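You operate a simulated robot arm through the tools that you are given. There is no shell and no other tool. Be economical: measure what you need, move in short steps, check, and stop when the job is done.

You are at the controls of a simulated two-armed robot. One attempt, no reset.

## Task
Fetch the green sock ball and set it in the steel tub. Fetch the right green boot and set it on the top of the glass-lid washer. Put two of the small grey sock balls from the top of the picnic table on the ribbed slab. Take the small sponge on the top of the picnic table and put it away on the top of the tiled table. Take the cap off the bottle that says "Detergent" on the top of the picnic table and lay it down there. Open the high cabinet door, take the small cream sock ball from the washer end of the table and leave it on the inside of the high cabinet, then shut the door. The order is free. Set down upright: right green boot, small sponge.

It is judged by the outcome, as a careful person would: the job done as asked, and still so three seconds after it is handed in. It fails if anything else is knocked over, pushed out of place, dropped, spilled or broken. A push-on lid holds only when it is set on centred and level and pressed home; a screw cap is set on level and turned clockwise until tight.

## Robot
Two 7-joint arms with two-finger grippers on one trunk, on a base that drives. Base frame: it is fixed to the floor where the robot stands at the start and does not move with it; the origin is under the middle of the robot, x ahead of it, y to its left, z up; the surface under the hand at the start is at about z = 750. Lengths are in mm, angles in degrees, forces in N, time in s.
The left shoulder is at the start at [70, 139, 1275], the right one opposite. With the tool pointing down near the work surface each hand reaches from about 100 to 700 mm from the robot's upright axis, wherever it stands, measured 20 degrees to its own side. Places, roughly: green sock ball (8x7x6 cm) [500, 100, 800]; high cabinet door [3400, -3200, 1700]; inside of the high cabinet (21x34 cm) [3540, -3160, 1580]; ribbed slab [-1100, -2100, 700]; right green boot (27x10x21 cm) [600, 100, 800]; round blue bottle, round purple bottle, round yell [500, 250, 750]; small cream sock ball (7x6x5 cm) [300, 400, 800]; small grey sock ball (6x5x5 cm) [300, 700, 800]; small grey sock ball (7x6x5 cm) [900, 100, 800]; small sponge (5x4x5 cm) [400, 600, 800]; steel tub (35x35x24 cm) [-1500, 1900, 1100]; top of the glass-lid washer [-100, 900, 1000]; top of the tiled table [-200, -3300, 800]. Payload 3.43 kg a hand.
Tool frame (each hand has its own): the origin (TCP) lies between the finger pads and is the grasp point; the fingertips stand 30 mm ahead of it; z points along the fingers, y is the line along which they close. The gripper opens to 104 mm. The gripper's body begins 57 mm behind the TCP.
Orientation is that of the tool frame in the base frame, as a unit quaternion [x, y, z, w]. With the fingers straight down and closing along the base's y, the tool's x points along the base's -x, its y along +y and its z along -z.

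## Interface
- The arms move only by the tool arm_command. It takes "left_motion", "right_motion" or both (then of equal length, played together; a hand with none holds still); each is a list of rows, each an object of numbers (a shift or turn left out is 0, a gripper value left out holds the last): "x", "y", "z": the shift along the tool's x, y, z in mm; "rx", "ry", "rz": the turn, a rotation vector about the tool's x, y, z in degrees; "hand": the gripper command, from -1 (shut) to 1 (fully open), values between in proportion. In form: [{"x": .., "y": .., "z": .., "rx": .., "ry": .., "rz": .., "hand": ..}, ...]. A call has 1 to 20 rows; each row shifts and turns the commanded pose from where the row before left it, along the tool's axes as they then stand. A row lasts 0.2 s, in which the tool goes at most 50 mm and 8.6 degrees; a call with a longer step from one row to the next is refused whole, and so is a gripper value outside its range. A pose out of reach is approached as far as the arm can. The call stops where the force on the tool passes 40 N (or 10 N more than at its start, if that is more) or the arm is blocked; 0.2 s more then pass. Each finger travels about 45 mm/s and halts on what it meets, pressing with about 32 N; the grip force reading is that of the motor and also rises with nothing between the fingers. The clock runs only during rows and for 0.2 s after the last one: add rows that do not move to give the fingers time. The reply holds the time, the measured pose of the TCP, the force on the tool along the base axes, the opening and the grip force, in the units named above and with some noise, with the torque about the TCP (base axes, N m) and any sound that the robot's microphone picked up, and new pictures: "views" is both (left out), scene, wrist or none (wrist: the cameras of the hands that moved).
- Cameras (640 x 400 px; columns grow to the right, rows downward): "scene" is now at [104.6, 56.7, 1483.7]; the picture's right is [0.74, -0.67, -0.00], its down [-0.50, -0.55, -0.67] and it looks along [0.45, 0.49, -0.75] (base axes); focal length 214 px, centre (320, 200). "left" rides on the left gripper at [67, -18, -90] in its tool frame; the picture's right is [0.25, 0.97, 0.00], its down [-0.73, 0.19, -0.66] and it looks along [-0.64, 0.17, 0.75] (tool axes); focal length 218 px, centre (320, 200). "right" rides on the right gripper at [67, 18, -90] in its tool frame; the picture's right is [-0.25, 0.97, 0.00], its down [-0.73, -0.19, -0.66] and it looks along [-0.64, -0.17, 0.75] (tool axes); focal length 218 px, centre (320, 200). There is no depth. A picture from a camera that has moved, and an enlarged one, comes with that camera's place and axes in the base frame and with its lens.
- raise_lower(by): slides the trunk up (or, below 0, down) by that many mm; the arms and the scene camera ride with it, the base frame stays. It gives what a move gives, with no picture.
- steer(legs): drives the robot by 1 to 6 legs, each [ahead, left, turn to the left] in mm, mm and degrees, along the robot's own axes; the way and the turn of a leg run together, so that a leg with both is an arc; at most 1500 mm and 180 degrees a leg. The arms and the cameras ride along, it lands a little off, and it stops where it bumps. It gives what a move gives, and a new picture of the scene camera.
- aim_head(pan, tilt): turns the head with the scene camera to pan (to the left, within 86 degrees either way) and tilt (down, from -29 to 69), counted from straight ahead of the robot. It gives what a move gives, and a new picture of the scene camera.
- zoom(camera, box): a new picture of the part [left, top, right, bottom] of that camera's present view, enlarged. It takes no simulated time.
- finish_job(): hands the job in; it is judged then, once.

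Work in short steps. Places have to be worked out from the pictures, the camera data and where the tool is seen: move nearer, look again, correct. Check each grasp and each placing, and mend what went wrong. You have 217 turns and 260 pictures in all, those below and enlarged ones among them. Open the grippers and draw the arms clear of the work before you hand the job in, unless the task says otherwise; then end with one line.

The tools are called by a JSON object that holds its "op" and its "data". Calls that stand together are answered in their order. arm_command: Moves the arms, as the interface text tells. Its arguments: {"type":"object","properties":{"left_motion":{"type":"array"},"right_motion":{"type":"array"},"views":{"type":"string","enum":["both","scene","wrist","none"]}},"required":[]} The other tools are called the same way: raise_lower (by) slides the trunk up or down; steer (legs) drives the base; aim_head (pan, tilt) turns the head that bears the scene camera; zoom (camera, box) takes an enlarged picture of a part of a camera's view; finish_job () hands the job in.

At the start:

```text
time: 0.0
left_tool_pos: [305.3, 412.8, 1237.9]
left_orientation: [0.0, 1.0, 0.0, 0.0]
left_contact_force: [-0.1, -0.1, -0.6]
left_torque: [-0.03, 0.01, 0.02]
left_width: 104.2
left_grip_force: 0.0
right_tool_pos: [442.6, 39.6, 1280.1]
right_orientation: [0.0, 1.0, 0.0, 0.0]
right_contact_force: [-0.4, -0.2, -0.4]
right_torque: [0.0, 0.0, 0.01]
right_width: 104.4
right_grip_force: 0.0
trunk travel left (down, up): [-770.0, 170.0]
robot x, y, heading: [-1.5, 0.7, -0.2]
head pan, tilt: [47.8, 48.2]
```

scene: 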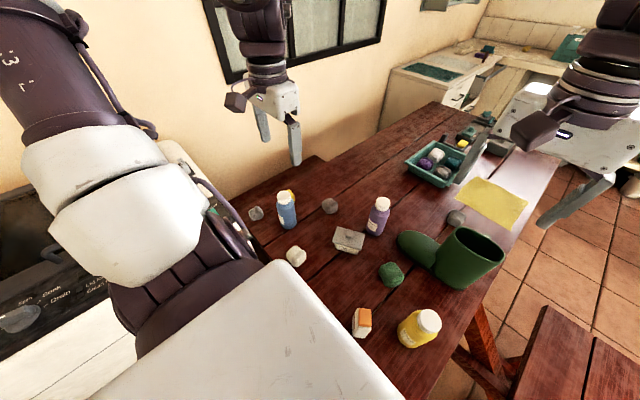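
right: 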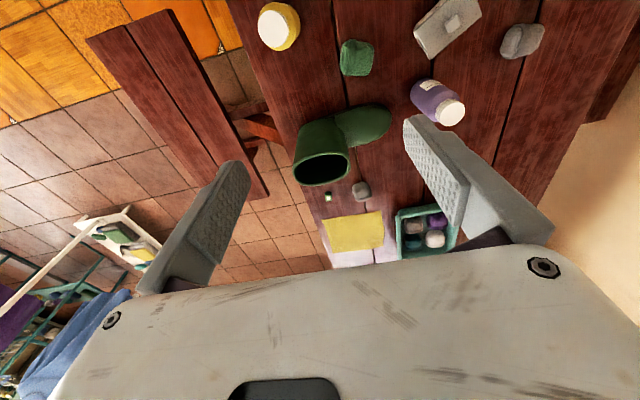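
left: 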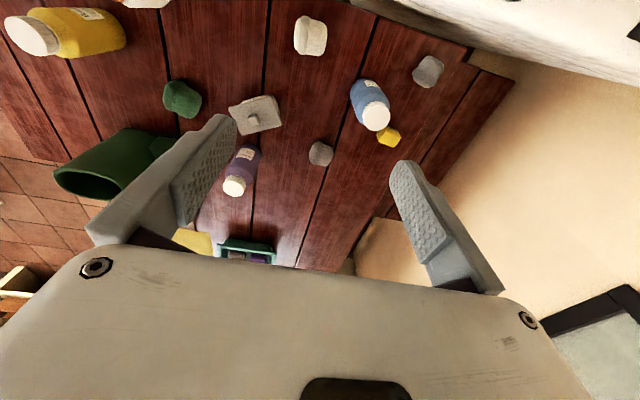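

The table holds the bottles, balls, boot and sponge; I zoom in to read the labels and identify the items.

{"op": "zoom", "data": {"camera": "scene", "box": [240, 160, 400, 260]}}

{"op": "zoom", "data": {"camera": "scene", "box": [330, 220, 510, 360]}}

{"op": "zoom", "data": {"camera": "scene", "box": [390, 100, 550, 230]}}

```text
4.00 times, centred on (320, 210) of scene
camera zoom: at [104.6, 56.7, 1483.7], right [0.74, -0.67, 0.0], down [-0.5, -0.55, -0.67], along [0.45, 0.49, -0.75], focal length 858 px, centre (320, 160)
```

zoom: 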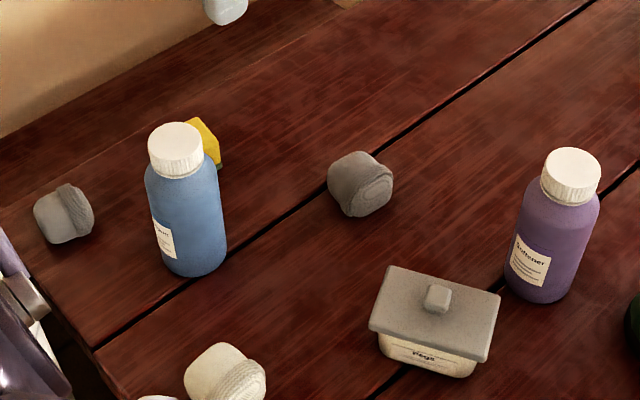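

```text
2.86 times, centred on (420, 290) of scene
camera zoom: at [104.6, 56.7, 1483.7], right [0.74, -0.67, 0.0], down [-0.5, -0.55, -0.67], along [0.45, 0.49, -0.75], focal length 613 px, centre (34, -57)
```

zoom: 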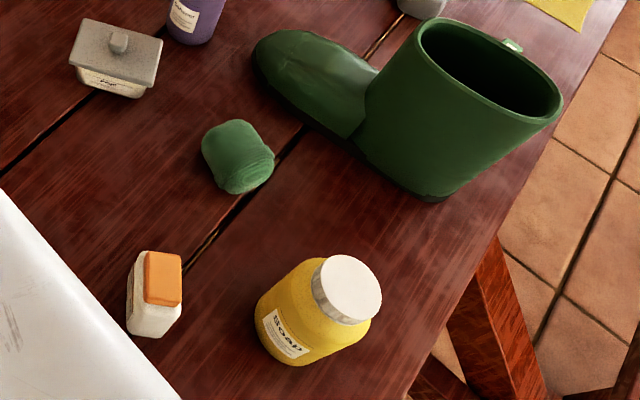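

```text
3.08 times, centred on (470, 165) of scene
camera zoom: at [104.6, 56.7, 1483.7], right [0.74, -0.67, 0.0], down [-0.5, -0.55, -0.67], along [0.45, 0.49, -0.75], focal length 660 px, centre (-142, 308)
```

zoom: 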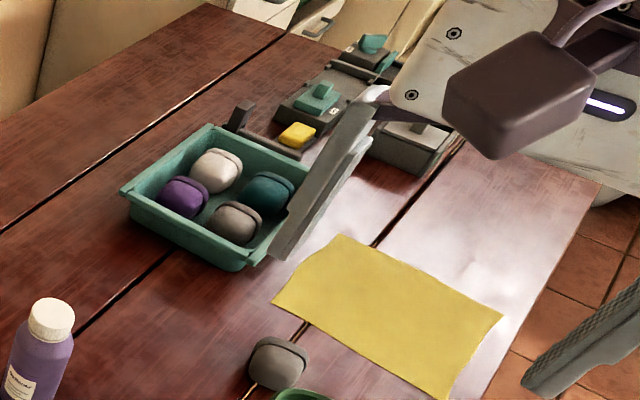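

Soap is yellow, Softener purple; blue must be checked. I zoom its label and then look around with the head.

{"op": "zoom", "data": {"camera": "scene", "box": [270, 195, 310, 235]}}

{"op": "aim_head", "data": {"pan": 86, "tilt": 35}}

{"op": "aim_head", "data": {"pan": 0, "tilt": 25}}

{"op": "aim_head", "data": {"pan": -70, "tilt": 25}}

```text
10.00 times, centred on (290, 215) of scene
camera zoom: at [104.6, 56.7, 1483.7], right [0.74, -0.67, 0.0], down [-0.5, -0.55, -0.67], along [0.45, 0.49, -0.75], focal length 2145 px, centre (620, 50)
```

zoom: 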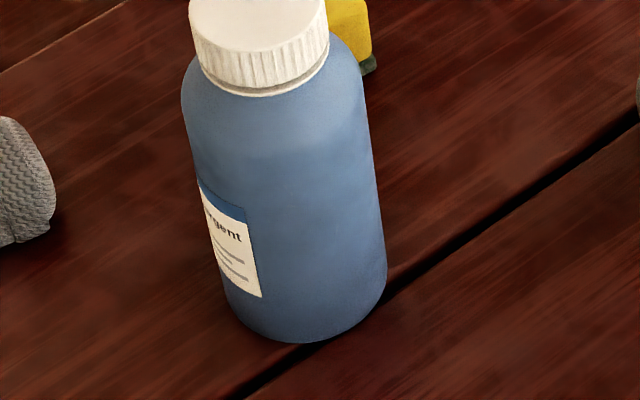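

```text
time: 1.0
left_tool_pos: [306.7, 411.2, 1238.3]
left_orientation: [0.0, 1.0, 0.0, -0.001]
left_contact_force: [-0.4, -0.7, 0.2]
left_torque: [0.0, 0.02, -0.02]
left_width: 103.9
left_grip_force: 0.1
right_tool_pos: [444.2, 39.8, 1279.8]
right_orientation: [0.0, 1.0, 0.0, 0.0]
right_contact_force: [-0.4, -0.1, -0.4]
right_torque: [0.01, 0.0, 0.0]
right_width: 103.8
right_grip_force: 0.1
trunk travel left (down, up): [-770.0, 170.0]
robot x, y, heading: [-0.9, -3.3, 0.0]
head pan, tilt: [85.9, 35.0]
camera scene: at [58.1, 86.2, 1502.9], right [1.0, -0.07, 0.0], down [-0.04, -0.57, -0.82], along [0.06, 0.82, -0.57], focal length 214 px, centre (320, 200)
```

scene: 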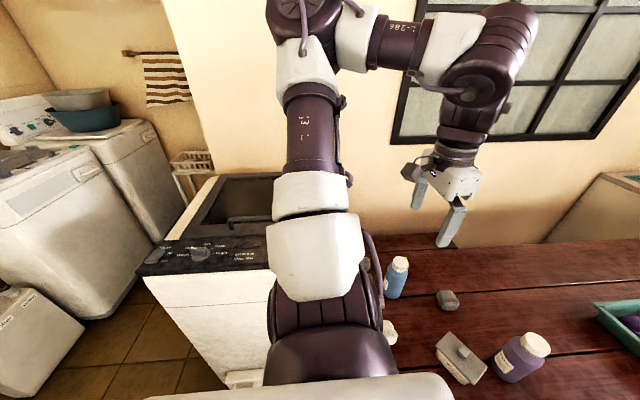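

```text
time: 2.6
left_tool_pos: [305.5, 412.0, 1238.3]
left_orientation: [0.0, 1.0, -0.001, 0.0]
left_contact_force: [-0.2, -0.4, 0.7]
left_torque: [0.0, -0.03, 0.02]
left_width: 103.8
left_grip_force: 0.1
right_tool_pos: [442.6, 38.9, 1279.9]
right_orientation: [0.0, 1.0, -0.001, 0.0]
right_contact_force: [-0.1, -0.2, 0.0]
right_torque: [0.05, 0.0, 0.02]
right_width: 104.1
right_grip_force: 0.0
trunk travel left (down, up): [-770.0, 170.0]
robot x, y, heading: [1.2, 1.1, 0.2]
head pan, tilt: [0.0, 25.0]
camera scene: at [143.9, -1.5, 1518.7], right [0.0, -1.0, 0.0], down [-0.42, 0.0, -0.91], along [0.91, 0.0, -0.42], focal length 214 px, centre (320, 200)
```

scene: 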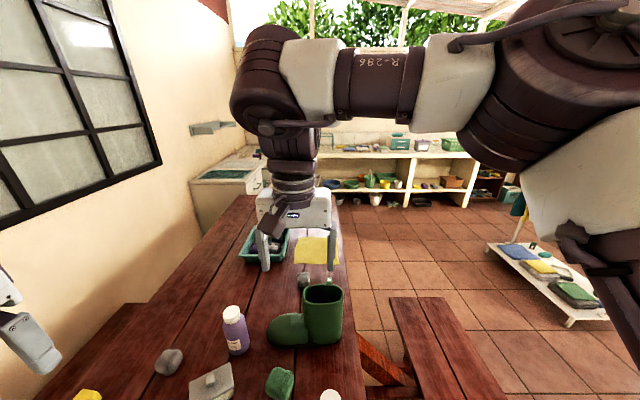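

```text
time: 4.0
left_tool_pos: [306.0, 412.6, 1237.3]
left_orientation: [0.001, 1.0, 0.0, 0.0]
left_contact_force: [0.6, 0.9, -0.1]
left_torque: [0.0, 0.02, 0.0]
left_width: 104.0
left_grip_force: 0.1
right_tool_pos: [443.2, 37.8, 1279.2]
right_orientation: [-0.001, 1.0, 0.001, 0.001]
right_contact_force: [0.0, 0.2, -0.3]
right_torque: [-0.01, -0.03, 0.0]
right_width: 104.2
right_grip_force: 0.0
trunk travel left (down, up): [-770.0, 170.0]
robot x, y, heading: [-0.5, -0.6, -0.1]
head pan, tilt: [-70.0, 25.0]
camera scene: at [83.4, -88.2, 1518.7], right [-0.94, -0.34, 0.0], down [-0.14, 0.4, -0.91], along [0.31, -0.85, -0.42], focal length 214 px, centre (320, 200)
```

scene: 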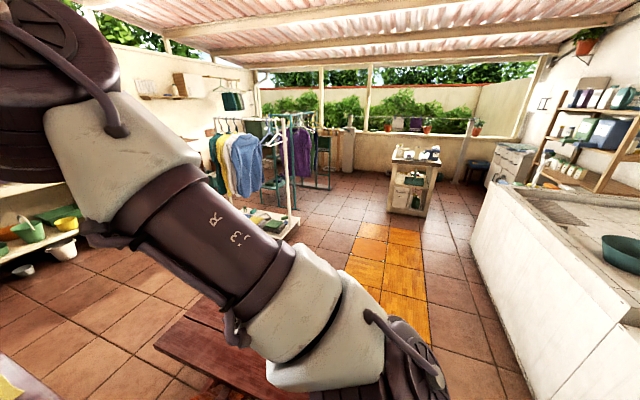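

Blue is the Detergent bottle. I plan green ball (left hand) and boot (right hand) first; I clear the right hand aside and bring the left over the green ball at about [480,110].

{"op": "arm_command", "data": {"left_motion": [{"x": -10, "y": -10, "z": 15, "hand": 1}, {"x": -17.4, "y": -30, "z": 25}, {"x": -17.4, "y": -30, "z": 25}, {"x": -17.4, "y": -30, "z": 25}, {"x": -17.4, "y": -30, "z": 25}, {"x": -17.4, "y": -30, "z": 25}, {"x": -17.4, "y": -30, "z": 25}, {"x": -17.4, "y": -30, "z": 25}, {"x": -17.4, "y": -30, "z": 25}, {"x": -17.4, "y": -30, "z": 25}, {"x": -8, "y": -20, "z": 20}], "right_motion": [{"x": 13, "y": -41}, {"x": 13, "y": -41}, {"x": 13, "y": -41}, {"x": 13, "y": -41}, {"x": 13, "y": -41}, {"x": 13, "y": -41}, {"x": 13, "y": -41}, {}, {}, {}, {}], "views": "none"}}

{"op": "aim_head", "data": {"pan": 10, "tilt": 50}}

{"op": "zoom", "data": {"camera": "left", "box": [0, 0, 640, 400]}}

```text
time: 6.5
left_tool_pos: [444.0, 188.6, 1020.8]
left_orientation: [0.001, 1.0, -0.001, 0.0]
left_contact_force: [1.2, 0.0, 0.1]
left_torque: [0.02, 0.02, -0.03]
left_width: 104.2
left_grip_force: 0.0
left hand out of reach, approached as far as the arm can: row 8, 9, 10, 11
right_tool_pos: [444.1, 40.3, 1279.4]
right_orientation: [-0.001, 1.0, 0.0, -0.001]
right_contact_force: [0.2, -0.2, 0.0]
right_torque: [-0.01, 0.01, -0.04]
right_width: 103.9
right_grip_force: 0.1
right hand out of reach, approached as far as the arm can: row 1, 2, 3, 4, 5, 6, 7
trunk travel left (down, up): [-770.0, 170.0]
robot x, y, heading: [-0.1, 1.0, -0.2]
head pan, tilt: [-70.0, 25.0]
```

```text
time: 8.0
left_tool_pos: [443.3, 189.4, 1021.5]
left_orientation: [0.0, 1.0, -0.001, 0.0]
left_contact_force: [0.0, 1.0, -0.7]
left_torque: [0.02, 0.02, 0.03]
left_width: 103.9
left_grip_force: 0.0
right_tool_pos: [443.4, 39.8, 1279.9]
right_orientation: [0.0, 1.0, 0.0, 0.0]
right_contact_force: [0.1, -0.1, 0.4]
right_torque: [0.04, 0.0, -0.02]
right_width: 104.2
right_grip_force: 0.1
trunk travel left (down, up): [-770.0, 170.0]
robot x, y, heading: [-0.4, -1.1, -0.1]
head pan, tilt: [10.0, 50.0]
camera scene: at [127.6, 11.6, 1481.2], right [0.17, -0.98, 0.0], down [-0.75, -0.13, -0.64], along [0.63, 0.11, -0.77], focal length 214 px, centre (320, 200)
```

scene: 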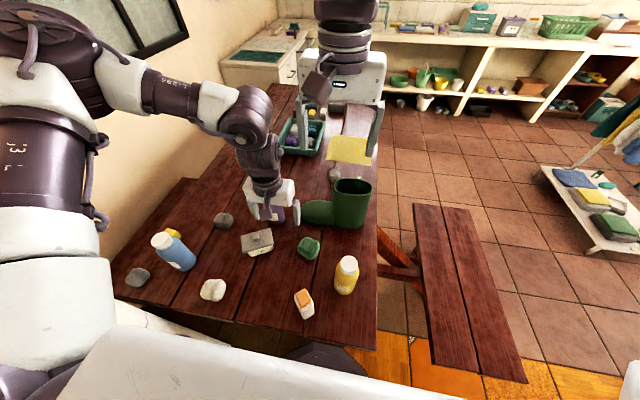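

```text
1.00 times, centred on (320, 200) of left (not enlarged: the box is as wide or as high as the picture)
camera zoom: at [375.0, 173.2, 1110.8], right [-0.25, 0.97, 0.0], down [0.73, 0.19, 0.66], along [0.64, 0.16, -0.75], focal length 218 px, centre (320, 200)
```

zoom: 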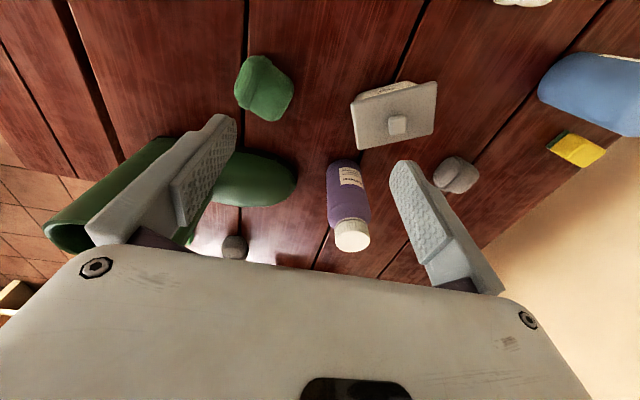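

The right hand refused a sideways move so high up; I try it downward then to the right, and left further toward the ball.

{"op": "arm_command", "data": {"right_motion": [{"y": -20, "z": 40, "x": 10}, {"y": -20, "z": 40, "x": 10}, {"y": -30, "z": 30, "x": 10}, {"y": -40, "z": 20, "x": 10}, {"y": -40, "x": 10, "z": 20}, {"y": -40, "x": 10, "z": 10}, {"y": -40, "x": 10}], "views": "none"}}

```text
time: 9.6
left_tool_pos: [442.8, 187.2, 1023.4]
left_orientation: [0.0, 1.0, 0.0, 0.001]
left_contact_force: [-0.3, -0.1, 0.2]
left_torque: [0.02, -0.04, 0.01]
left_width: 104.0
left_grip_force: 0.1
right_tool_pos: [425.1, -185.0, 1218.9]
right_orientation: [0.0, 1.0, 0.001, 0.002]
right_contact_force: [-0.3, 0.1, 0.2]
right_torque: [0.04, -0.01, 0.03]
right_width: 103.9
right_grip_force: 0.1
right hand out of reach, approached as far as the arm can: row 1, 2, 3, 4, 5
trunk travel left (down, up): [-770.0, 170.0]
robot x, y, heading: [0.4, 0.2, -0.2]
head pan, tilt: [10.0, 50.0]
```

Right hand is clear now. Left ball ray puts it at [475,114]; I bring the left to just above it at z≈870 and look.

{"op": "arm_command", "data": {"left_motion": [{"x": -8, "y": -19, "z": 30}, {"x": -8, "y": -19, "z": 30}, {"x": -8, "y": -19, "z": 30}, {"x": -8, "y": -18, "z": 30}, {"z": 30}], "views": "wrist"}}

```text
time: 10.8
left_tool_pos: [423.3, 217.8, 965.4]
left_orientation: [0.0, 1.0, -0.003, -0.001]
left_contact_force: [0.3, -0.2, 0.1]
left_torque: [0.03, 0.0, -0.02]
left_width: 103.5
left_grip_force: 0.0
left hand out of reach, approached as far as the arm can: row 1, 2, 3, 4, 5
right_tool_pos: [427.6, -181.1, 1218.2]
right_orientation: [0.0, 1.0, 0.0, 0.0]
right_contact_force: [0.5, -0.5, -0.1]
right_torque: [-0.04, 0.05, 0.01]
right_width: 103.8
right_grip_force: 0.0
trunk travel left (down, up): [-770.0, 170.0]
robot x, y, heading: [-1.0, 2.9, -0.1]
head pan, tilt: [10.0, 50.0]
camera left: at [355.4, 202.0, 1055.6], right [-0.25, 0.97, 0.0], down [0.73, 0.19, 0.66], along [0.64, 0.16, -0.75], focal length 218 px, centre (320, 200)
```

left: 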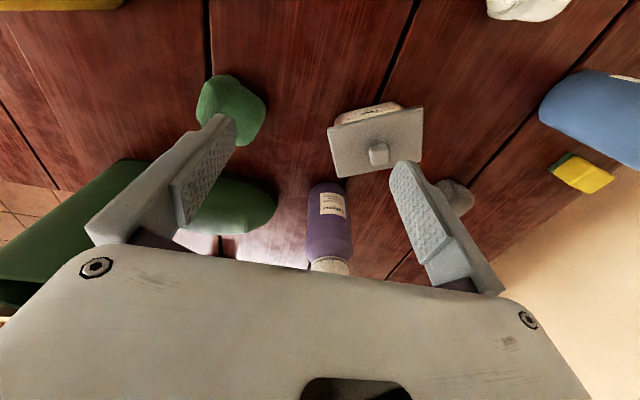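

The arm stalls in this posture. I test separate directions: pure -y first, then x.

{"op": "arm_command", "data": {"left_motion": [{"y": -30}, {"y": -30}, {"y": -30}], "views": "none"}}

{"op": "arm_command", "data": {"left_motion": [{"x": -20}, {"x": -20}, {"x": -20}], "views": "none"}}

{"op": "raise_lower", "data": {"by": 120}}

```text
time: 11.6
left_tool_pos: [430.4, 199.9, 994.0]
left_orientation: [0.001, 1.0, -0.001, 0.0]
left_contact_force: [-0.6, 0.7, 0.3]
left_torque: [0.0, 0.0, 0.0]
left_width: 104.0
left_grip_force: 0.0
left hand out of reach, approached as far as the arm can: row 1, 2, 3
right_tool_pos: [427.4, -181.1, 1218.2]
right_orientation: [0.0, 1.0, 0.0, 0.0]
right_contact_force: [0.6, 0.3, -0.6]
right_torque: [-0.02, -0.01, 0.04]
right_width: 103.8
right_grip_force: 0.1
trunk travel left (down, up): [-770.0, 170.0]
robot x, y, heading: [-0.3, 2.0, -0.0]
head pan, tilt: [10.0, 50.0]
```

```text
time: 12.4
left_tool_pos: [481.1, 218.3, 1004.9]
left_orientation: [0.0, 1.0, -0.001, 0.001]
left_contact_force: [0.4, -0.3, 0.2]
left_torque: [-0.01, -0.01, -0.01]
left_width: 104.0
left_grip_force: 0.1
left hand out of reach, approached as far as the arm can: row 1, 2, 3
right_tool_pos: [427.9, -181.7, 1219.3]
right_orientation: [0.0, 1.0, 0.001, -0.001]
right_contact_force: [0.6, -0.3, -0.3]
right_torque: [0.0, -0.03, -0.01]
right_width: 104.2
right_grip_force: 0.0
trunk travel left (down, up): [-770.0, 170.0]
robot x, y, heading: [2.0, -4.0, -0.1]
head pan, tilt: [10.0, 50.0]
```

```text
time: 13.9
left_tool_pos: [481.5, 218.8, 1124.6]
left_orientation: [0.001, 1.0, -0.001, 0.0]
left_contact_force: [0.3, -0.5, 0.0]
left_torque: [0.0, -0.03, 0.01]
left_width: 103.9
left_grip_force: 0.1
right_tool_pos: [427.8, -180.4, 1338.1]
right_orientation: [0.0, 1.0, 0.0, 0.0]
right_contact_force: [-0.1, -0.2, 0.3]
right_torque: [-0.04, 0.02, -0.03]
right_width: 104.2
right_grip_force: 0.2
trunk travel left (down, up): [-890.0, 50.0]
robot x, y, heading: [1.0, 3.6, -0.2]
head pan, tilt: [10.0, 50.0]
```

Constraint looks like a wrist/elbow limit on reaching inward; I try yawing the left hand clockwise (natural direction) while moving inward.

{"op": "arm_command", "data": {"left_motion": [{"rz": 8}, {"rz": 8}, {"rz": 8}, {"rz": 8}], "views": "none"}}

{"op": "arm_command", "data": {"left_motion": [{"x": -20, "y": -20}, {"x": -20, "y": -20}, {"x": -20, "y": -20}], "views": "none"}}

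```text
time: 14.9
left_tool_pos: [480.3, 217.9, 1124.7]
left_orientation: [0.276, 0.961, -0.001, 0.0]
left_contact_force: [-0.2, 0.4, 0.7]
left_torque: [0.03, 0.02, -0.03]
left_width: 104.1
left_grip_force: 0.1
right_tool_pos: [428.6, -181.2, 1340.2]
right_orientation: [0.0, 1.0, 0.0, 0.001]
right_contact_force: [0.4, 0.9, 0.0]
right_torque: [0.02, 0.01, -0.01]
right_width: 103.9
right_grip_force: 0.1
trunk travel left (down, up): [-890.0, 50.0]
robot x, y, heading: [-0.7, 1.1, -0.1]
head pan, tilt: [10.0, 50.0]
```

```text
time: 15.7
left_tool_pos: [469.9, 197.3, 1149.1]
left_orientation: [0.275, 0.961, -0.001, 0.001]
left_contact_force: [0.1, 0.0, 0.1]
left_torque: [-0.01, 0.01, 0.03]
left_width: 104.1
left_grip_force: 0.2
left hand out of reach, approached as far as the arm can: row 1, 2, 3
right_tool_pos: [427.2, -180.6, 1338.7]
right_orientation: [0.001, 1.0, 0.0, 0.001]
right_contact_force: [0.1, -0.1, -0.6]
right_torque: [0.02, -0.01, 0.01]
right_width: 104.0
right_grip_force: 0.0
trunk travel left (down, up): [-890.0, 50.0]
robot x, y, heading: [-0.0, 1.7, -0.2]
head pan, tilt: [10.0, 50.0]
```

The left arm stops around 22° azimuth, so I turn the robot 20° to the right to bring the ball into its sector.

{"op": "steer", "data": {"legs": [[0, 0, -20]]}}

{"op": "arm_command", "data": {"left_motion": [{"rz": -8}, {"rz": -8}, {"z": 40}, {"z": 40}, {"z": 40}], "views": "wrist"}}

```text
time: 17.2
left_tool_pos: [511.1, 27.3, 1148.0]
left_orientation: [0.438, 0.899, -0.002, 0.001]
left_contact_force: [-0.3, 0.8, 1.1]
left_torque: [-0.03, 0.0, -0.01]
left_width: 104.2
left_grip_force: 0.1
right_tool_pos: [341.1, -315.1, 1339.6]
right_orientation: [0.172, 0.985, 0.0, 0.0]
right_contact_force: [0.4, 0.1, 0.9]
right_torque: [-0.04, -0.01, -0.01]
right_width: 104.0
right_grip_force: 0.1
trunk travel left (down, up): [-890.0, 50.0]
robot x, y, heading: [-1.6, 1.0, -20.1]
head pan, tilt: [10.0, 50.0]
camera scene: at [125.5, -30.6, 1601.2], right [-0.17, -0.99, 0.0], down [-0.76, 0.13, -0.64], along [0.63, -0.11, -0.77], focal length 214 px, centre (320, 200)
```

scene: 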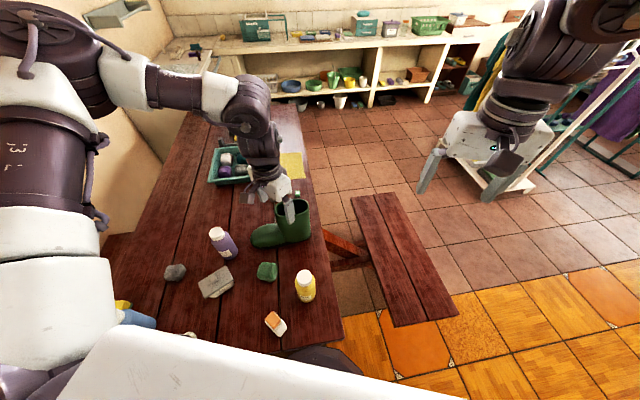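

```text
time: 18.4
left_tool_pos: [504.4, 76.8, 1068.7]
left_orientation: [0.307, 0.952, -0.003, 0.001]
left_contact_force: [-0.2, 0.1, -0.3]
left_torque: [-0.06, 0.01, 0.01]
left_width: 104.1
left_grip_force: 0.1
left hand out of reach, approached as far as the arm can: row 3, 4, 5
right_tool_pos: [340.3, -314.3, 1339.7]
right_orientation: [0.173, 0.985, 0.0, -0.001]
right_contact_force: [0.2, -1.3, -0.2]
right_torque: [0.0, 0.0, 0.04]
right_width: 104.0
right_grip_force: 0.2
trunk travel left (down, up): [-890.0, 50.0]
robot x, y, heading: [1.2, -0.4, -19.9]
head pan, tilt: [10.0, 50.0]
camera left: at [437.7, 104.3, 1158.3], right [0.36, 0.93, -0.01], down [0.7, -0.27, 0.66], along [0.61, -0.24, -0.75], focal length 218 px, centre (320, 200)
```

left: 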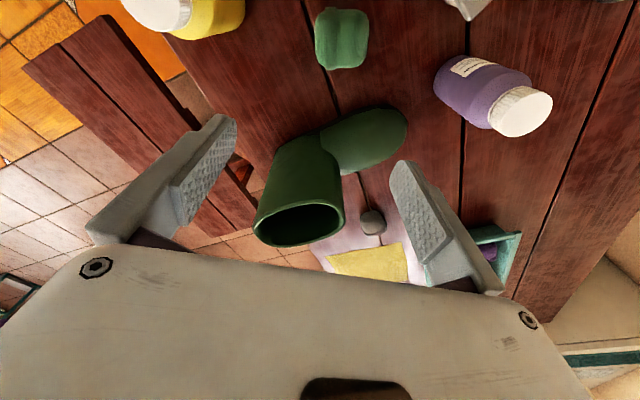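

The limit slopes outward as the hand goes down, so I turn 15° more right to give the left arm a more lateral target, and lower the trunk back.

{"op": "steer", "data": {"legs": [[0, 0, -15]]}}

{"op": "raise_lower", "data": {"by": -60}}

```text
time: 19.6
left_tool_pos: [507.4, -55.8, 1069.3]
left_orientation: [0.43, 0.903, -0.002, 0.0]
left_contact_force: [-0.2, -0.3, -0.4]
left_torque: [0.0, 0.0, 0.01]
left_width: 104.1
left_grip_force: 0.1
right_tool_pos: [248.7, -392.6, 1339.4]
right_orientation: [0.3, 0.954, -0.001, 0.0]
right_contact_force: [-0.1, -1.0, -0.2]
right_torque: [-0.02, 0.01, 0.03]
right_width: 104.1
right_grip_force: 0.1
trunk travel left (down, up): [-890.0, 50.0]
robot x, y, heading: [-3.3, -1.0, -34.9]
head pan, tilt: [10.0, 50.0]
camera scene: at [113.9, -61.9, 1601.2], right [-0.42, -0.91, 0.0], down [-0.7, 0.32, -0.64], along [0.58, -0.27, -0.77], focal length 214 px, centre (320, 200)
```

scene: 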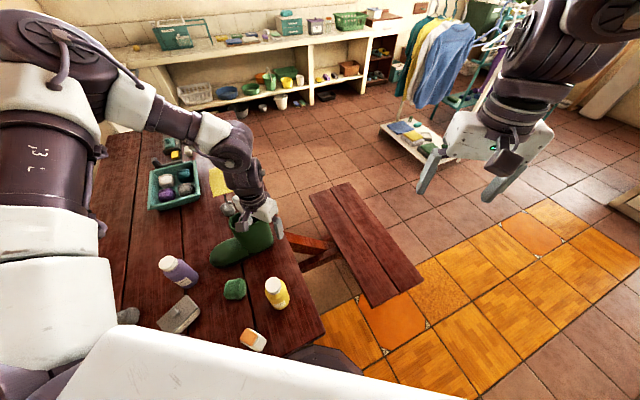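

```text
time: 20.6
left_tool_pos: [505.8, -55.3, 1009.9]
left_orientation: [0.43, 0.903, -0.002, 0.0]
left_contact_force: [0.1, 0.6, -0.1]
left_torque: [-0.01, 0.03, -0.03]
left_width: 103.9
left_grip_force: 0.1
right_tool_pos: [248.3, -393.3, 1279.8]
right_orientation: [0.3, 0.954, 0.0, 0.0]
right_contact_force: [1.0, 0.2, 0.0]
right_torque: [-0.03, 0.0, -0.01]
right_width: 103.8
right_grip_force: 0.0
trunk travel left (down, up): [-830.0, 110.0]
robot x, y, heading: [-1.5, -0.4, -34.9]
head pan, tilt: [10.0, 50.0]
```

Now move the left over the ball (base shift -29,+168) descending to about z 900.

{"op": "arm_command", "data": {"left_motion": [{"x": 29.8, "y": 16.7, "z": 5}, {"x": 29.8, "y": 16.7, "z": 15}, {"x": 29.8, "y": 16.7, "z": 20}, {"x": 29.8, "y": 16.7, "z": 30}, {"x": 29.8, "y": 16.7, "z": 40}], "views": "wrist"}}

```text
refused: row 5 steps farther than a row can; nothing moved
```

Same move with smaller last step.

{"op": "arm_command", "data": {"left_motion": [{"x": 29.8, "y": 16.7, "z": 5}, {"x": 29.8, "y": 16.7, "z": 15}, {"x": 29.8, "y": 16.7, "z": 20}, {"x": 29.8, "y": 16.7, "z": 30}, {"x": 29.8, "y": 16.7, "z": 30}, {"z": 10}], "views": "wrist"}}

```text
time: 22.1
left_tool_pos: [480.2, 105.5, 929.3]
left_orientation: [0.429, 0.903, -0.002, 0.0]
left_contact_force: [0.5, -0.2, -0.4]
left_torque: [0.01, -0.03, 0.0]
left_width: 103.7
left_grip_force: 0.0
left hand out of reach, approached as far as the arm can: row 5, 6
right_tool_pos: [247.0, -391.5, 1279.3]
right_orientation: [0.3, 0.954, 0.0, 0.0]
right_contact_force: [0.4, -0.7, 0.2]
right_torque: [0.01, -0.03, -0.01]
right_width: 104.0
right_grip_force: 0.0
trunk travel left (down, up): [-830.0, 110.0]
robot x, y, heading: [-1.2, 2.9, -34.8]
head pan, tilt: [10.0, 50.0]
camera left: at [423.2, 148.6, 1018.2], right [0.59, 0.81, 0.0], down [0.61, -0.44, 0.66], along [0.53, -0.39, -0.75], focal length 218 px, centre (320, 200)
```

left: 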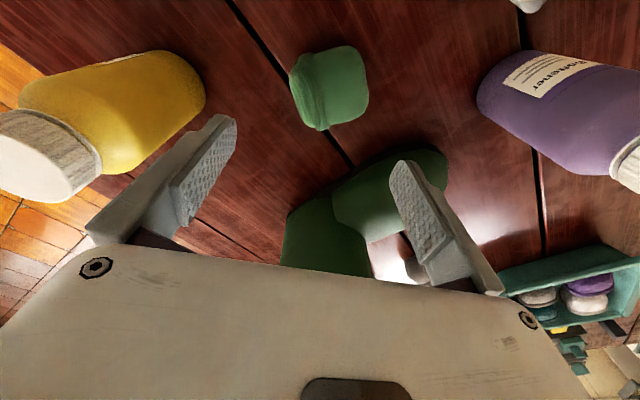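

The wrist is centred near the ball; remaining offset about (-4,+15). The arm resists going lower but the trunk can lower instead, so I correct sideways and then lower the trunk.

{"op": "arm_command", "data": {"left_motion": [{"x": 7, "y": 3}, {"x": 7, "y": 3}], "views": "none"}}

{"op": "raise_lower", "data": {"by": -80}}

{"op": "zoom", "data": {"camera": "left", "box": [0, 0, 640, 400]}}

```text
time: 22.6
left_tool_pos: [476.1, 119.6, 929.5]
left_orientation: [0.429, 0.903, -0.002, 0.001]
left_contact_force: [0.0, 0.3, -0.1]
left_torque: [0.0, 0.05, -0.03]
left_width: 104.0
left_grip_force: 0.0
right_tool_pos: [247.5, -391.0, 1280.6]
right_orientation: [0.301, 0.954, 0.0, 0.0]
right_contact_force: [0.6, 0.7, 0.0]
right_torque: [0.01, 0.01, -0.01]
right_width: 103.9
right_grip_force: 0.1
trunk travel left (down, up): [-830.0, 110.0]
robot x, y, heading: [1.0, -0.2, -35.0]
head pan, tilt: [10.0, 50.0]
```

```text
time: 23.8
left_tool_pos: [477.0, 119.1, 849.3]
left_orientation: [0.43, 0.903, -0.002, 0.001]
left_contact_force: [-0.3, -1.1, 0.3]
left_torque: [0.0, -0.03, 0.02]
left_width: 104.0
left_grip_force: 0.1
right_tool_pos: [248.2, -392.7, 1199.9]
right_orientation: [0.3, 0.954, 0.0, 0.001]
right_contact_force: [-0.3, -0.3, 0.2]
right_torque: [0.0, 0.02, 0.02]
right_width: 103.6
right_grip_force: 0.0
trunk travel left (down, up): [-750.0, 190.0]
robot x, y, heading: [-1.8, 2.6, -35.1]
head pan, tilt: [10.0, 50.0]
```

```text
1.00 times, centred on (320, 200) of left (not enlarged: the box is as wide or as high as the picture)
camera zoom: at [419.3, 162.2, 938.3], right [0.59, 0.81, 0.0], down [0.61, -0.44, 0.66], along [0.53, -0.39, -0.75], focal length 218 px, centre (320, 200)
```

zoom: 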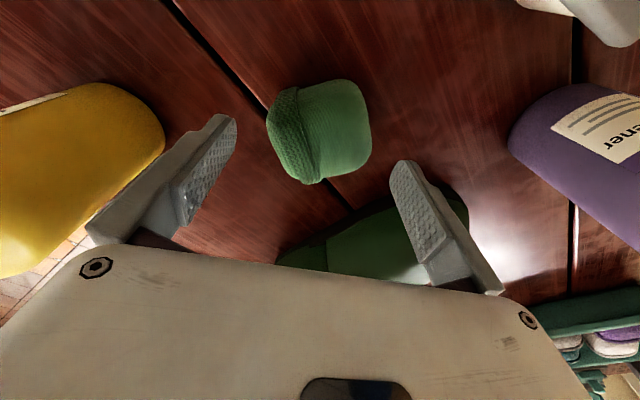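

The ball sits exactly on the hand's axis line. Lower the trunk 60 and close.

{"op": "raise_lower", "data": {"by": -61}}

{"op": "arm_command", "data": {"left_motion": [{"hand": -1}, {"hand": -1}, {"hand": -1}, {"hand": -1}, {"hand": -1}, {"hand": -1}], "views": "none"}}

{"op": "raise_lower", "data": {"by": 120}}

{"op": "zoom", "data": {"camera": "left", "box": [0, 0, 640, 400]}}

```text
time: 24.8
left_tool_pos: [475.5, 120.0, 789.0]
left_orientation: [0.43, 0.903, -0.002, 0.002]
left_contact_force: [0.9, 0.8, 13.8]
left_torque: [0.64, -0.54, 0.09]
left_width: 101.4
left_grip_force: 0.1
right_tool_pos: [245.9, -392.6, 1138.9]
right_orientation: [0.301, 0.954, 0.0, 0.002]
right_contact_force: [-0.4, 0.9, 0.1]
right_torque: [0.01, -0.02, 0.03]
right_width: 104.0
right_grip_force: 0.1
trunk travel left (down, up): [-689.0, 251.0]
robot x, y, heading: [-0.3, -2.1, -34.8]
head pan, tilt: [10.0, 50.0]
```

```text
time: 26.2
left_tool_pos: [475.1, 119.8, 788.5]
left_orientation: [0.43, 0.903, -0.002, 0.001]
left_contact_force: [0.5, -0.6, 0.0]
left_torque: [-0.01, 0.0, 0.0]
left_width: 80.7
left_grip_force: 32.0
right_tool_pos: [247.4, -393.3, 1138.0]
right_orientation: [0.3, 0.954, -0.001, 0.0]
right_contact_force: [0.1, 0.2, 0.2]
right_torque: [0.0, -0.04, 0.0]
right_width: 104.1
right_grip_force: 0.0
trunk travel left (down, up): [-689.0, 251.0]
robot x, y, heading: [0.8, -2.0, -34.6]
head pan, tilt: [10.0, 50.0]
```

```text
time: 27.7
left_tool_pos: [476.0, 119.5, 907.4]
left_orientation: [0.429, 0.903, -0.002, 0.001]
left_contact_force: [-0.2, 0.3, 0.0]
left_torque: [0.02, 0.03, 0.0]
left_width: 0.0
left_grip_force: 32.0
right_tool_pos: [247.9, -393.0, 1258.2]
right_orientation: [0.3, 0.954, -0.001, 0.0]
right_contact_force: [0.1, -0.1, -0.1]
right_torque: [-0.03, 0.02, 0.01]
right_width: 104.0
right_grip_force: 0.1
trunk travel left (down, up): [-809.0, 131.0]
robot x, y, heading: [-1.0, 1.7, -34.9]
head pan, tilt: [10.0, 50.0]
```

```text
1.00 times, centred on (320, 200) of left (not enlarged: the box is as wide or as high as the picture)
camera zoom: at [419.4, 162.0, 997.2], right [0.59, 0.81, 0.0], down [0.61, -0.44, 0.66], along [0.53, -0.39, -0.75], focal length 218 px, centre (320, 200)
```

zoom: 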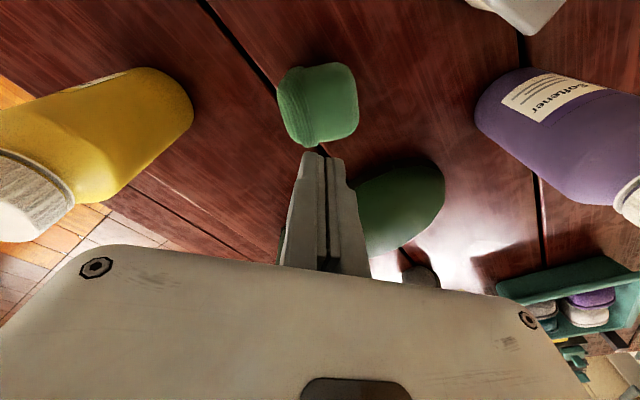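

The ball slipped out: I gripped it along its long (8 cm) way. Open, and zoom to see its orientation.

{"op": "arm_command", "data": {"left_motion": [{"hand": 1}, {"hand": 1}, {"hand": 1}, {"hand": 1}, {"hand": 1}, {"hand": 1}], "views": "none"}}

{"op": "zoom", "data": {"camera": "left", "box": [240, 40, 400, 140]}}

{"op": "zoom", "data": {"camera": "scene", "box": [180, 250, 300, 330]}}

```text
time: 29.1
left_tool_pos: [477.2, 119.3, 908.1]
left_orientation: [0.43, 0.903, -0.003, 0.001]
left_contact_force: [-0.2, 1.0, 0.1]
left_torque: [0.02, 0.01, 0.01]
left_width: 104.0
left_grip_force: 0.0
right_tool_pos: [247.7, -393.1, 1259.0]
right_orientation: [0.3, 0.954, 0.0, 0.0]
right_contact_force: [-0.3, -0.5, 0.1]
right_torque: [-0.01, 0.0, 0.0]
right_width: 104.0
right_grip_force: 0.1
trunk travel left (down, up): [-809.0, 131.0]
robot x, y, heading: [0.2, -0.8, -34.8]
head pan, tilt: [10.0, 50.0]
```

```text
4.00 times, centred on (320, 90) of left
camera zoom: at [419.4, 162.0, 997.3], right [0.59, 0.81, 0.0], down [0.61, -0.44, 0.66], along [0.53, -0.39, -0.75], focal length 873 px, centre (320, 640)
```

zoom: 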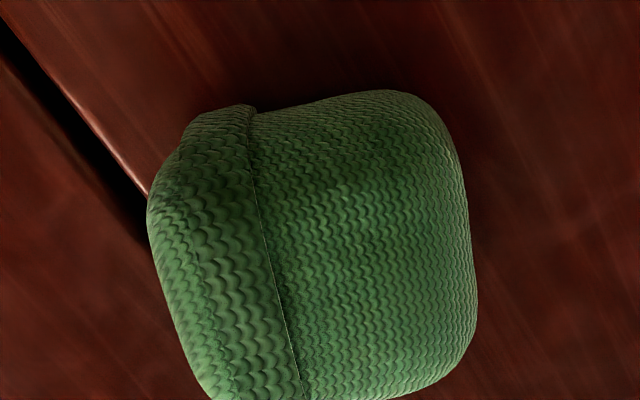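

```text
5.00 times, centred on (240, 290) of scene
camera zoom: at [112.8, -62.8, 1520.2], right [-0.42, -0.91, 0.0], down [-0.69, 0.32, -0.64], along [0.58, -0.27, -0.77], focal length 1072 px, centre (720, -250)
```

zoom: 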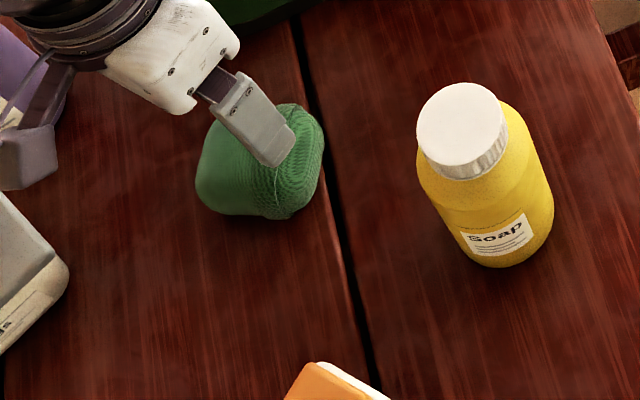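

Long axis lies along the closing direction (cuff at left). I rotate the left hand ~85° so it closes across the narrow side.

{"op": "arm_command", "data": {"left_motion": [{"rz": -8.5}, {"rz": -8.5}, {"rz": -8.5}, {"rz": -8.5}, {"rz": -8.5}, {"rz": -8.5}, {"rz": -8.5}, {"rz": -8.5}, {"rz": -8.5}, {"rz": -8.5}], "views": "wrist"}}

```text
time: 31.3
left_tool_pos: [518.3, 264.2, 908.4]
left_orientation: [-0.285, 0.958, -0.002, 0.003]
left_contact_force: [-0.5, 0.5, 0.3]
left_torque: [-0.06, -0.03, -0.03]
left_width: 104.1
left_grip_force: 0.1
left hand out of reach, approached as far as the arm can: row 6, 7, 8, 9, 10
right_tool_pos: [247.1, -389.8, 1260.8]
right_orientation: [0.3, 0.954, -0.001, 0.001]
right_contact_force: [0.0, -0.2, -1.0]
right_torque: [0.02, 0.0, 0.0]
right_width: 103.9
right_grip_force: 0.1
trunk travel left (down, up): [-809.0, 131.0]
robot x, y, heading: [-3.2, 2.9, -34.9]
head pan, tilt: [10.0, 50.0]
camera left: at [470.6, 215.0, 998.0], right [-0.74, 0.67, -0.01], down [0.5, 0.56, 0.66], along [0.45, 0.48, -0.75], focal length 218 px, centre (320, 200)
```

left: 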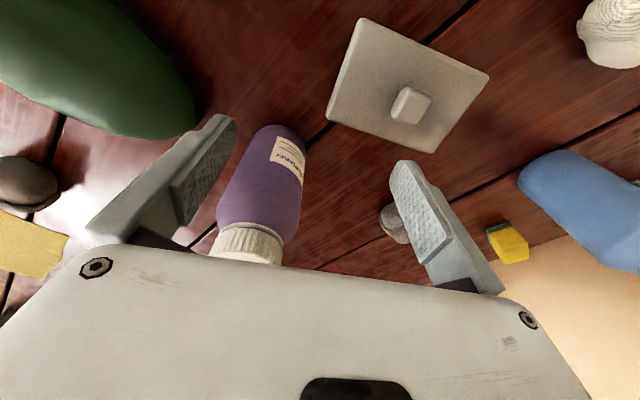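

The position drifted because of a wrist limit; clockwise yaw must be the freer direction. I raise the trunk, then rotate back clockwise and return above the ball.

{"op": "raise_lower", "data": {"by": 100}}

{"op": "arm_command", "data": {"left_motion": [{"rz": 8.5}, {"rz": 8.5}, {"rz": 8.5}, {"rz": 8.5}, {"rz": 8.5}, {"rz": 8.5}, {"rz": 8.5}, {"rz": 8.5}, {"rz": 8.5}, {"rz": 8.5}, {"x": -21.5, "y": -31}, {"x": -21.5, "y": -31}, {"x": -21.5, "y": -31}, {"x": -21.5, "y": -31}], "views": "none"}}

{"op": "arm_command", "data": {"left_motion": [{"rz": 8.5}, {"rz": 8.5}, {"rz": 8.5}, {"rz": 8.5}, {"rz": 8.5}], "views": "none"}}

```text
time: 32.7
left_tool_pos: [519.5, 262.8, 1009.0]
left_orientation: [-0.284, 0.959, 0.0, 0.002]
left_contact_force: [-0.3, 0.7, 0.1]
left_torque: [0.02, 0.03, 0.01]
left_width: 103.9
left_grip_force: 0.0
right_tool_pos: [246.4, -392.6, 1358.9]
right_orientation: [0.3, 0.954, 0.0, 0.0]
right_contact_force: [-0.7, 0.9, 0.6]
right_torque: [0.02, 0.02, -0.01]
right_width: 104.1
right_grip_force: 0.0
trunk travel left (down, up): [-909.0, 31.0]
robot x, y, heading: [2.4, 2.1, -35.2]
head pan, tilt: [10.0, 50.0]
```

```text
time: 35.7
left_tool_pos: [474.6, 117.9, 1009.1]
left_orientation: [0.438, 0.899, 0.002, 0.002]
left_contact_force: [0.2, 0.3, -0.3]
left_torque: [0.04, 0.02, -0.03]
left_width: 104.1
left_grip_force: 0.0
right_tool_pos: [247.4, -394.5, 1357.5]
right_orientation: [0.299, 0.954, 0.0, 0.0]
right_contact_force: [-0.1, 0.6, 0.3]
right_torque: [-0.01, 0.01, 0.03]
right_width: 104.0
right_grip_force: 0.0
trunk travel left (down, up): [-909.0, 31.0]
robot x, y, heading: [1.8, -0.7, -34.8]
head pan, tilt: [10.0, 50.0]
```

```text
time: 36.9
left_tool_pos: [474.5, 118.2, 1008.7]
left_orientation: [0.736, 0.677, 0.002, 0.002]
left_contact_force: [0.3, 0.0, -0.3]
left_torque: [0.02, 0.01, 0.0]
left_width: 103.8
left_grip_force: 0.0
right_tool_pos: [247.4, -393.5, 1357.8]
right_orientation: [0.301, 0.954, 0.0, 0.0]
right_contact_force: [0.1, -0.6, 0.4]
right_torque: [-0.03, -0.02, -0.01]
right_width: 103.8
right_grip_force: 0.0
trunk travel left (down, up): [-909.0, 31.0]
robot x, y, heading: [-2.7, -3.5, -35.1]
head pan, tilt: [10.0, 50.0]
```

Clockwise works. Rotate 40° more and go down 80 with the arm, then look.

{"op": "arm_command", "data": {"left_motion": [{"rz": 8.5}, {"rz": 8.5}, {"rz": 8.5}, {"rz": 8.5}, {"rz": 8.5}, {"z": 30}, {"z": 30}, {"z": 30}, {"z": 30}], "views": "wrist"}}

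```text
time: 38.9
left_tool_pos: [477.1, 118.2, 888.0]
left_orientation: [0.93, 0.367, 0.003, 0.001]
left_contact_force: [0.1, -0.2, -0.7]
left_torque: [-0.01, 0.0, -0.01]
left_width: 103.8
left_grip_force: 0.0
right_tool_pos: [247.5, -392.9, 1359.3]
right_orientation: [0.3, 0.954, 0.0, 0.0]
right_contact_force: [-0.6, 0.3, 1.0]
right_torque: [-0.01, 0.0, -0.02]
right_width: 104.1
right_grip_force: 0.0
trunk travel left (down, up): [-909.0, 31.0]
robot x, y, heading: [1.2, -2.6, -34.7]
head pan, tilt: [10.0, 50.0]
camera left: at [511.4, 178.6, 977.6], right [0.84, -0.54, 0.0], down [-0.41, -0.64, 0.65], along [-0.35, -0.55, -0.76], focal length 218 px, centre (320, 200)
```

left: 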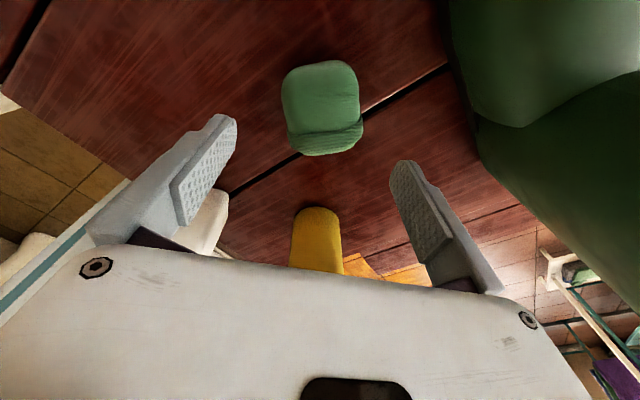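

The ball is aligned across the fingers. Descend 103 mm, close, then lift.

{"op": "arm_command", "data": {"left_motion": [{"z": 30}, {"z": 30}, {"z": 30}, {"z": 14}, {"hand": -1}, {"hand": -1}, {"hand": -1}, {"hand": -1}, {"hand": -1}], "views": "none"}}

{"op": "arm_command", "data": {"left_motion": [{"z": -30}, {"z": -30}, {"z": -30}, {"z": -30}], "views": "wrist"}}

```text
time: 39.9
left_tool_pos: [473.9, 120.2, 787.7]
left_orientation: [0.931, 0.365, 0.001, 0.001]
left_contact_force: [-0.4, -0.5, -1.2]
left_torque: [0.02, 0.02, 0.0]
left_width: 84.2
left_grip_force: 0.3
right_tool_pos: [243.2, -392.6, 1357.3]
right_orientation: [0.299, 0.954, 0.001, 0.0]
right_contact_force: [0.0, -0.7, -0.5]
right_torque: [-0.02, -0.03, 0.02]
right_width: 104.0
right_grip_force: 0.2
trunk travel left (down, up): [-909.0, 31.0]
robot x, y, heading: [3.0, 2.0, -35.0]
head pan, tilt: [10.0, 50.0]
stopped in row 5 (left hand): the force on the tool passed its limit at 66 N (the readings are from after the stop); the commanded pose is now the measured one
```

```text
time: 40.9
left_tool_pos: [475.7, 120.3, 906.3]
left_orientation: [0.931, 0.365, 0.001, 0.0]
left_contact_force: [0.2, 0.4, 0.0]
left_torque: [0.02, 0.0, -0.01]
left_width: 74.0
left_grip_force: 31.9
right_tool_pos: [247.8, -392.2, 1357.9]
right_orientation: [0.299, 0.954, 0.0, 0.0]
right_contact_force: [0.0, -0.4, 0.2]
right_torque: [0.02, -0.02, 0.02]
right_width: 104.0
right_grip_force: 0.0
trunk travel left (down, up): [-909.0, 31.0]
robot x, y, heading: [-4.9, -2.8, -34.8]
head pan, tilt: [10.0, 50.0]
camera left: at [511.5, 179.4, 997.1], right [0.84, -0.54, 0.0], down [-0.41, -0.64, 0.66], along [-0.35, -0.55, -0.76], focal length 218 px, centre (320, 200)
```

left: 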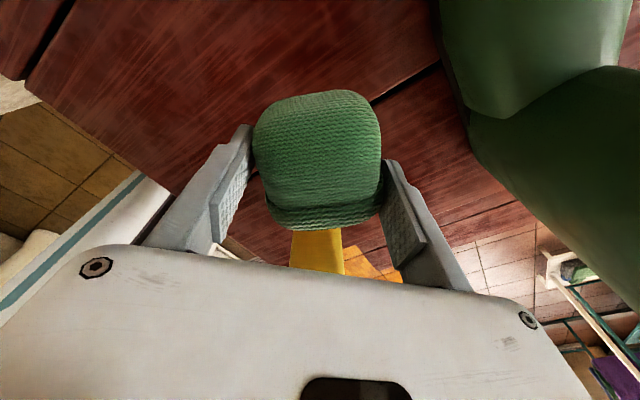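

Green ball held (74 mm). Lift the left hand high, then turn the robot to heading +30° so the right arm faces the boot.

{"op": "arm_command", "data": {"left_motion": [{"z": -40}, {"z": -40}, {"z": -40}, {"z": -40}, {"z": -40}, {"z": -40}], "views": "none"}}

{"op": "steer", "data": {"legs": [[0, 0, 62]]}}

{"op": "zoom", "data": {"camera": "right", "box": [0, 0, 640, 400]}}

```text
time: 42.3
left_tool_pos: [472.6, 118.2, 1146.9]
left_orientation: [0.931, 0.366, 0.001, -0.001]
left_contact_force: [0.0, 0.0, 0.0]
left_torque: [0.0, -0.04, -0.01]
left_width: 73.7
left_grip_force: 31.8
right_tool_pos: [246.4, -392.9, 1357.0]
right_orientation: [0.299, 0.954, 0.0, -0.001]
right_contact_force: [-0.2, -0.5, -0.6]
right_torque: [-0.02, -0.04, 0.0]
right_width: 103.9
right_grip_force: 0.1
trunk travel left (down, up): [-909.0, 31.0]
robot x, y, heading: [-1.5, 1.3, -34.8]
head pan, tilt: [10.0, 50.0]
```

```text
time: 45.4
left_tool_pos: [117.2, 475.4, 1148.2]
left_orientation: [0.609, 0.793, 0.001, -0.001]
left_contact_force: [-0.5, -0.4, -1.1]
left_torque: [0.01, 0.0, 0.01]
left_width: 73.0
left_grip_force: 32.5
right_tool_pos: [463.4, 33.9, 1356.6]
right_orientation: [-0.235, 0.972, -0.001, 0.0]
right_contact_force: [-0.8, 0.1, 1.0]
right_torque: [-0.01, 0.02, -0.01]
right_width: 104.1
right_grip_force: 0.1
trunk travel left (down, up): [-909.0, 31.0]
robot x, y, heading: [-0.4, 2.4, 27.5]
head pan, tilt: [10.0, 50.0]
camera scene: at [108.1, 67.7, 1620.2], right [0.6, -0.8, 0.0], down [-0.61, -0.46, -0.64], along [0.51, 0.39, -0.77], focal length 214 px, centre (320, 200)
```

scene: 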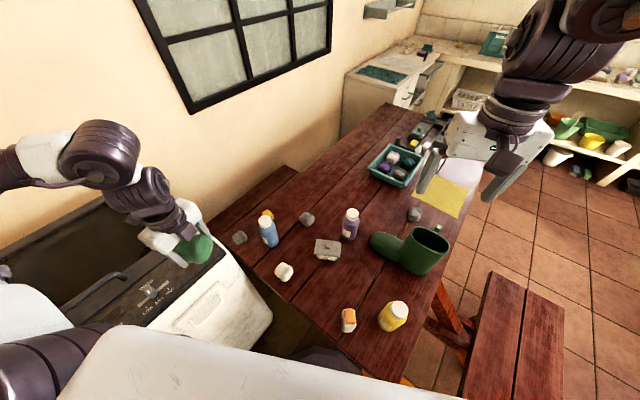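

```text
1.00 times, centred on (320, 200) of right (not enlarged: the box is as wide or as high as the picture)
camera zoom: at [396.1, 20.0, 1447.6], right [-0.22, 0.98, 0.0], down [0.74, 0.16, 0.66], along [0.64, 0.14, -0.75], focal length 218 px, centre (320, 200)
```

zoom: 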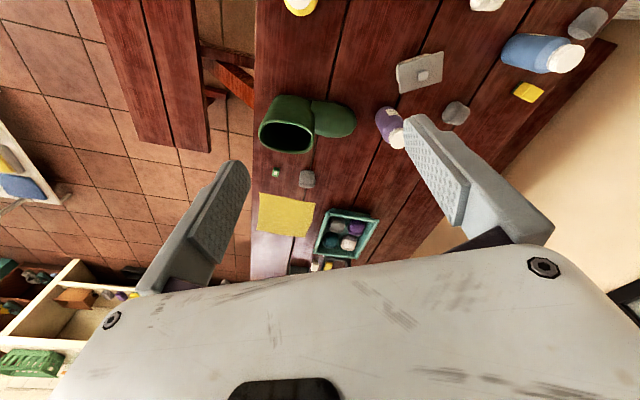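

Boot rim centre is about [634,-8,960], toe toward +y. I'll pinch the toe-side rim wall near [634,50]; move the right hand toward it with yaw 0.

{"op": "arm_command", "data": {"right_motion": [{"rz": 8, "z": 20}, {"rz": 8, "z": 20}, {"rz": 8, "z": 20}, {"rz": 3, "z": 20}, {"x": -28, "y": 3, "z": 35}, {"x": -28, "y": 3, "z": 35}, {"x": -28, "y": 3, "z": 35}, {"x": -28, "y": 3, "z": 35}, {"x": -28, "y": 2, "z": 35}, {"x": -28, "y": 2, "z": 35}], "views": "wrist"}}

```text
time: 47.6
left_tool_pos: [120.2, 475.0, 1147.5]
left_orientation: [0.609, 0.793, -0.001, -0.001]
left_contact_force: [1.0, 0.1, -1.1]
left_torque: [0.01, 0.02, 0.0]
left_width: 72.9
left_grip_force: 31.9
right_tool_pos: [721.0, -32.8, 1132.1]
right_orientation: [-0.003, 1.0, -0.001, -0.001]
right_contact_force: [-1.4, -0.7, -0.2]
right_torque: [0.0, 0.03, -0.03]
right_width: 104.3
right_grip_force: 0.0
right hand out of reach, approached as far as the arm can: row 1, 2, 3
trunk travel left (down, up): [-909.0, 31.0]
robot x, y, heading: [4.7, 3.9, 27.2]
head pan, tilt: [10.0, 50.0]
camera right: at [653.8, -14.7, 1222.2], right [0.25, 0.97, 0.0], down [0.73, -0.19, 0.66], along [0.63, -0.16, -0.76], focal length 218 px, centre (320, 200)
```

right: 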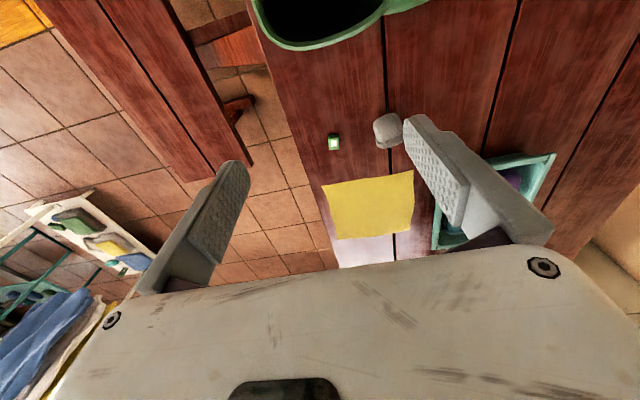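

Now over past the boot; move back to above its front rim [634,48] at z≈1040.

{"op": "arm_command", "data": {"right_motion": [{"x": 22, "y": 20, "z": 20}, {"x": 22, "y": 20, "z": 20}, {"x": 22, "y": 20, "z": 25}, {"x": 21, "y": 21, "z": 25}], "views": "wrist"}}

```text
time: 48.6
left_tool_pos: [117.9, 475.5, 1148.7]
left_orientation: [0.609, 0.793, 0.001, -0.001]
left_contact_force: [-0.3, 0.4, 0.5]
left_torque: [-0.02, 0.0, -0.03]
left_width: 72.8
left_grip_force: 32.0
right_tool_pos: [631.7, 48.2, 1044.2]
right_orientation: [-0.002, 1.0, -0.001, 0.0]
right_contact_force: [0.2, -1.3, 0.4]
right_torque: [-0.02, -0.04, -0.01]
right_width: 104.0
right_grip_force: 0.1
trunk travel left (down, up): [-909.0, 31.0]
robot x, y, heading: [-1.8, -0.3, 26.8]
head pan, tilt: [10.0, 50.0]
camera right: at [564.6, 66.1, 1133.0], right [0.25, 0.97, 0.0], down [0.73, -0.19, 0.66], along [0.64, -0.16, -0.75], focal length 218 px, centre (320, 200)
```

right: 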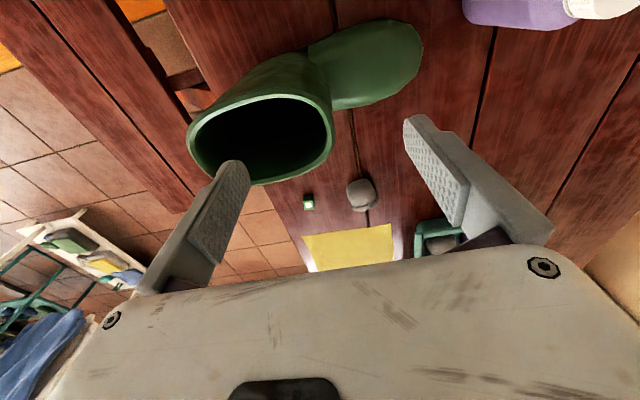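

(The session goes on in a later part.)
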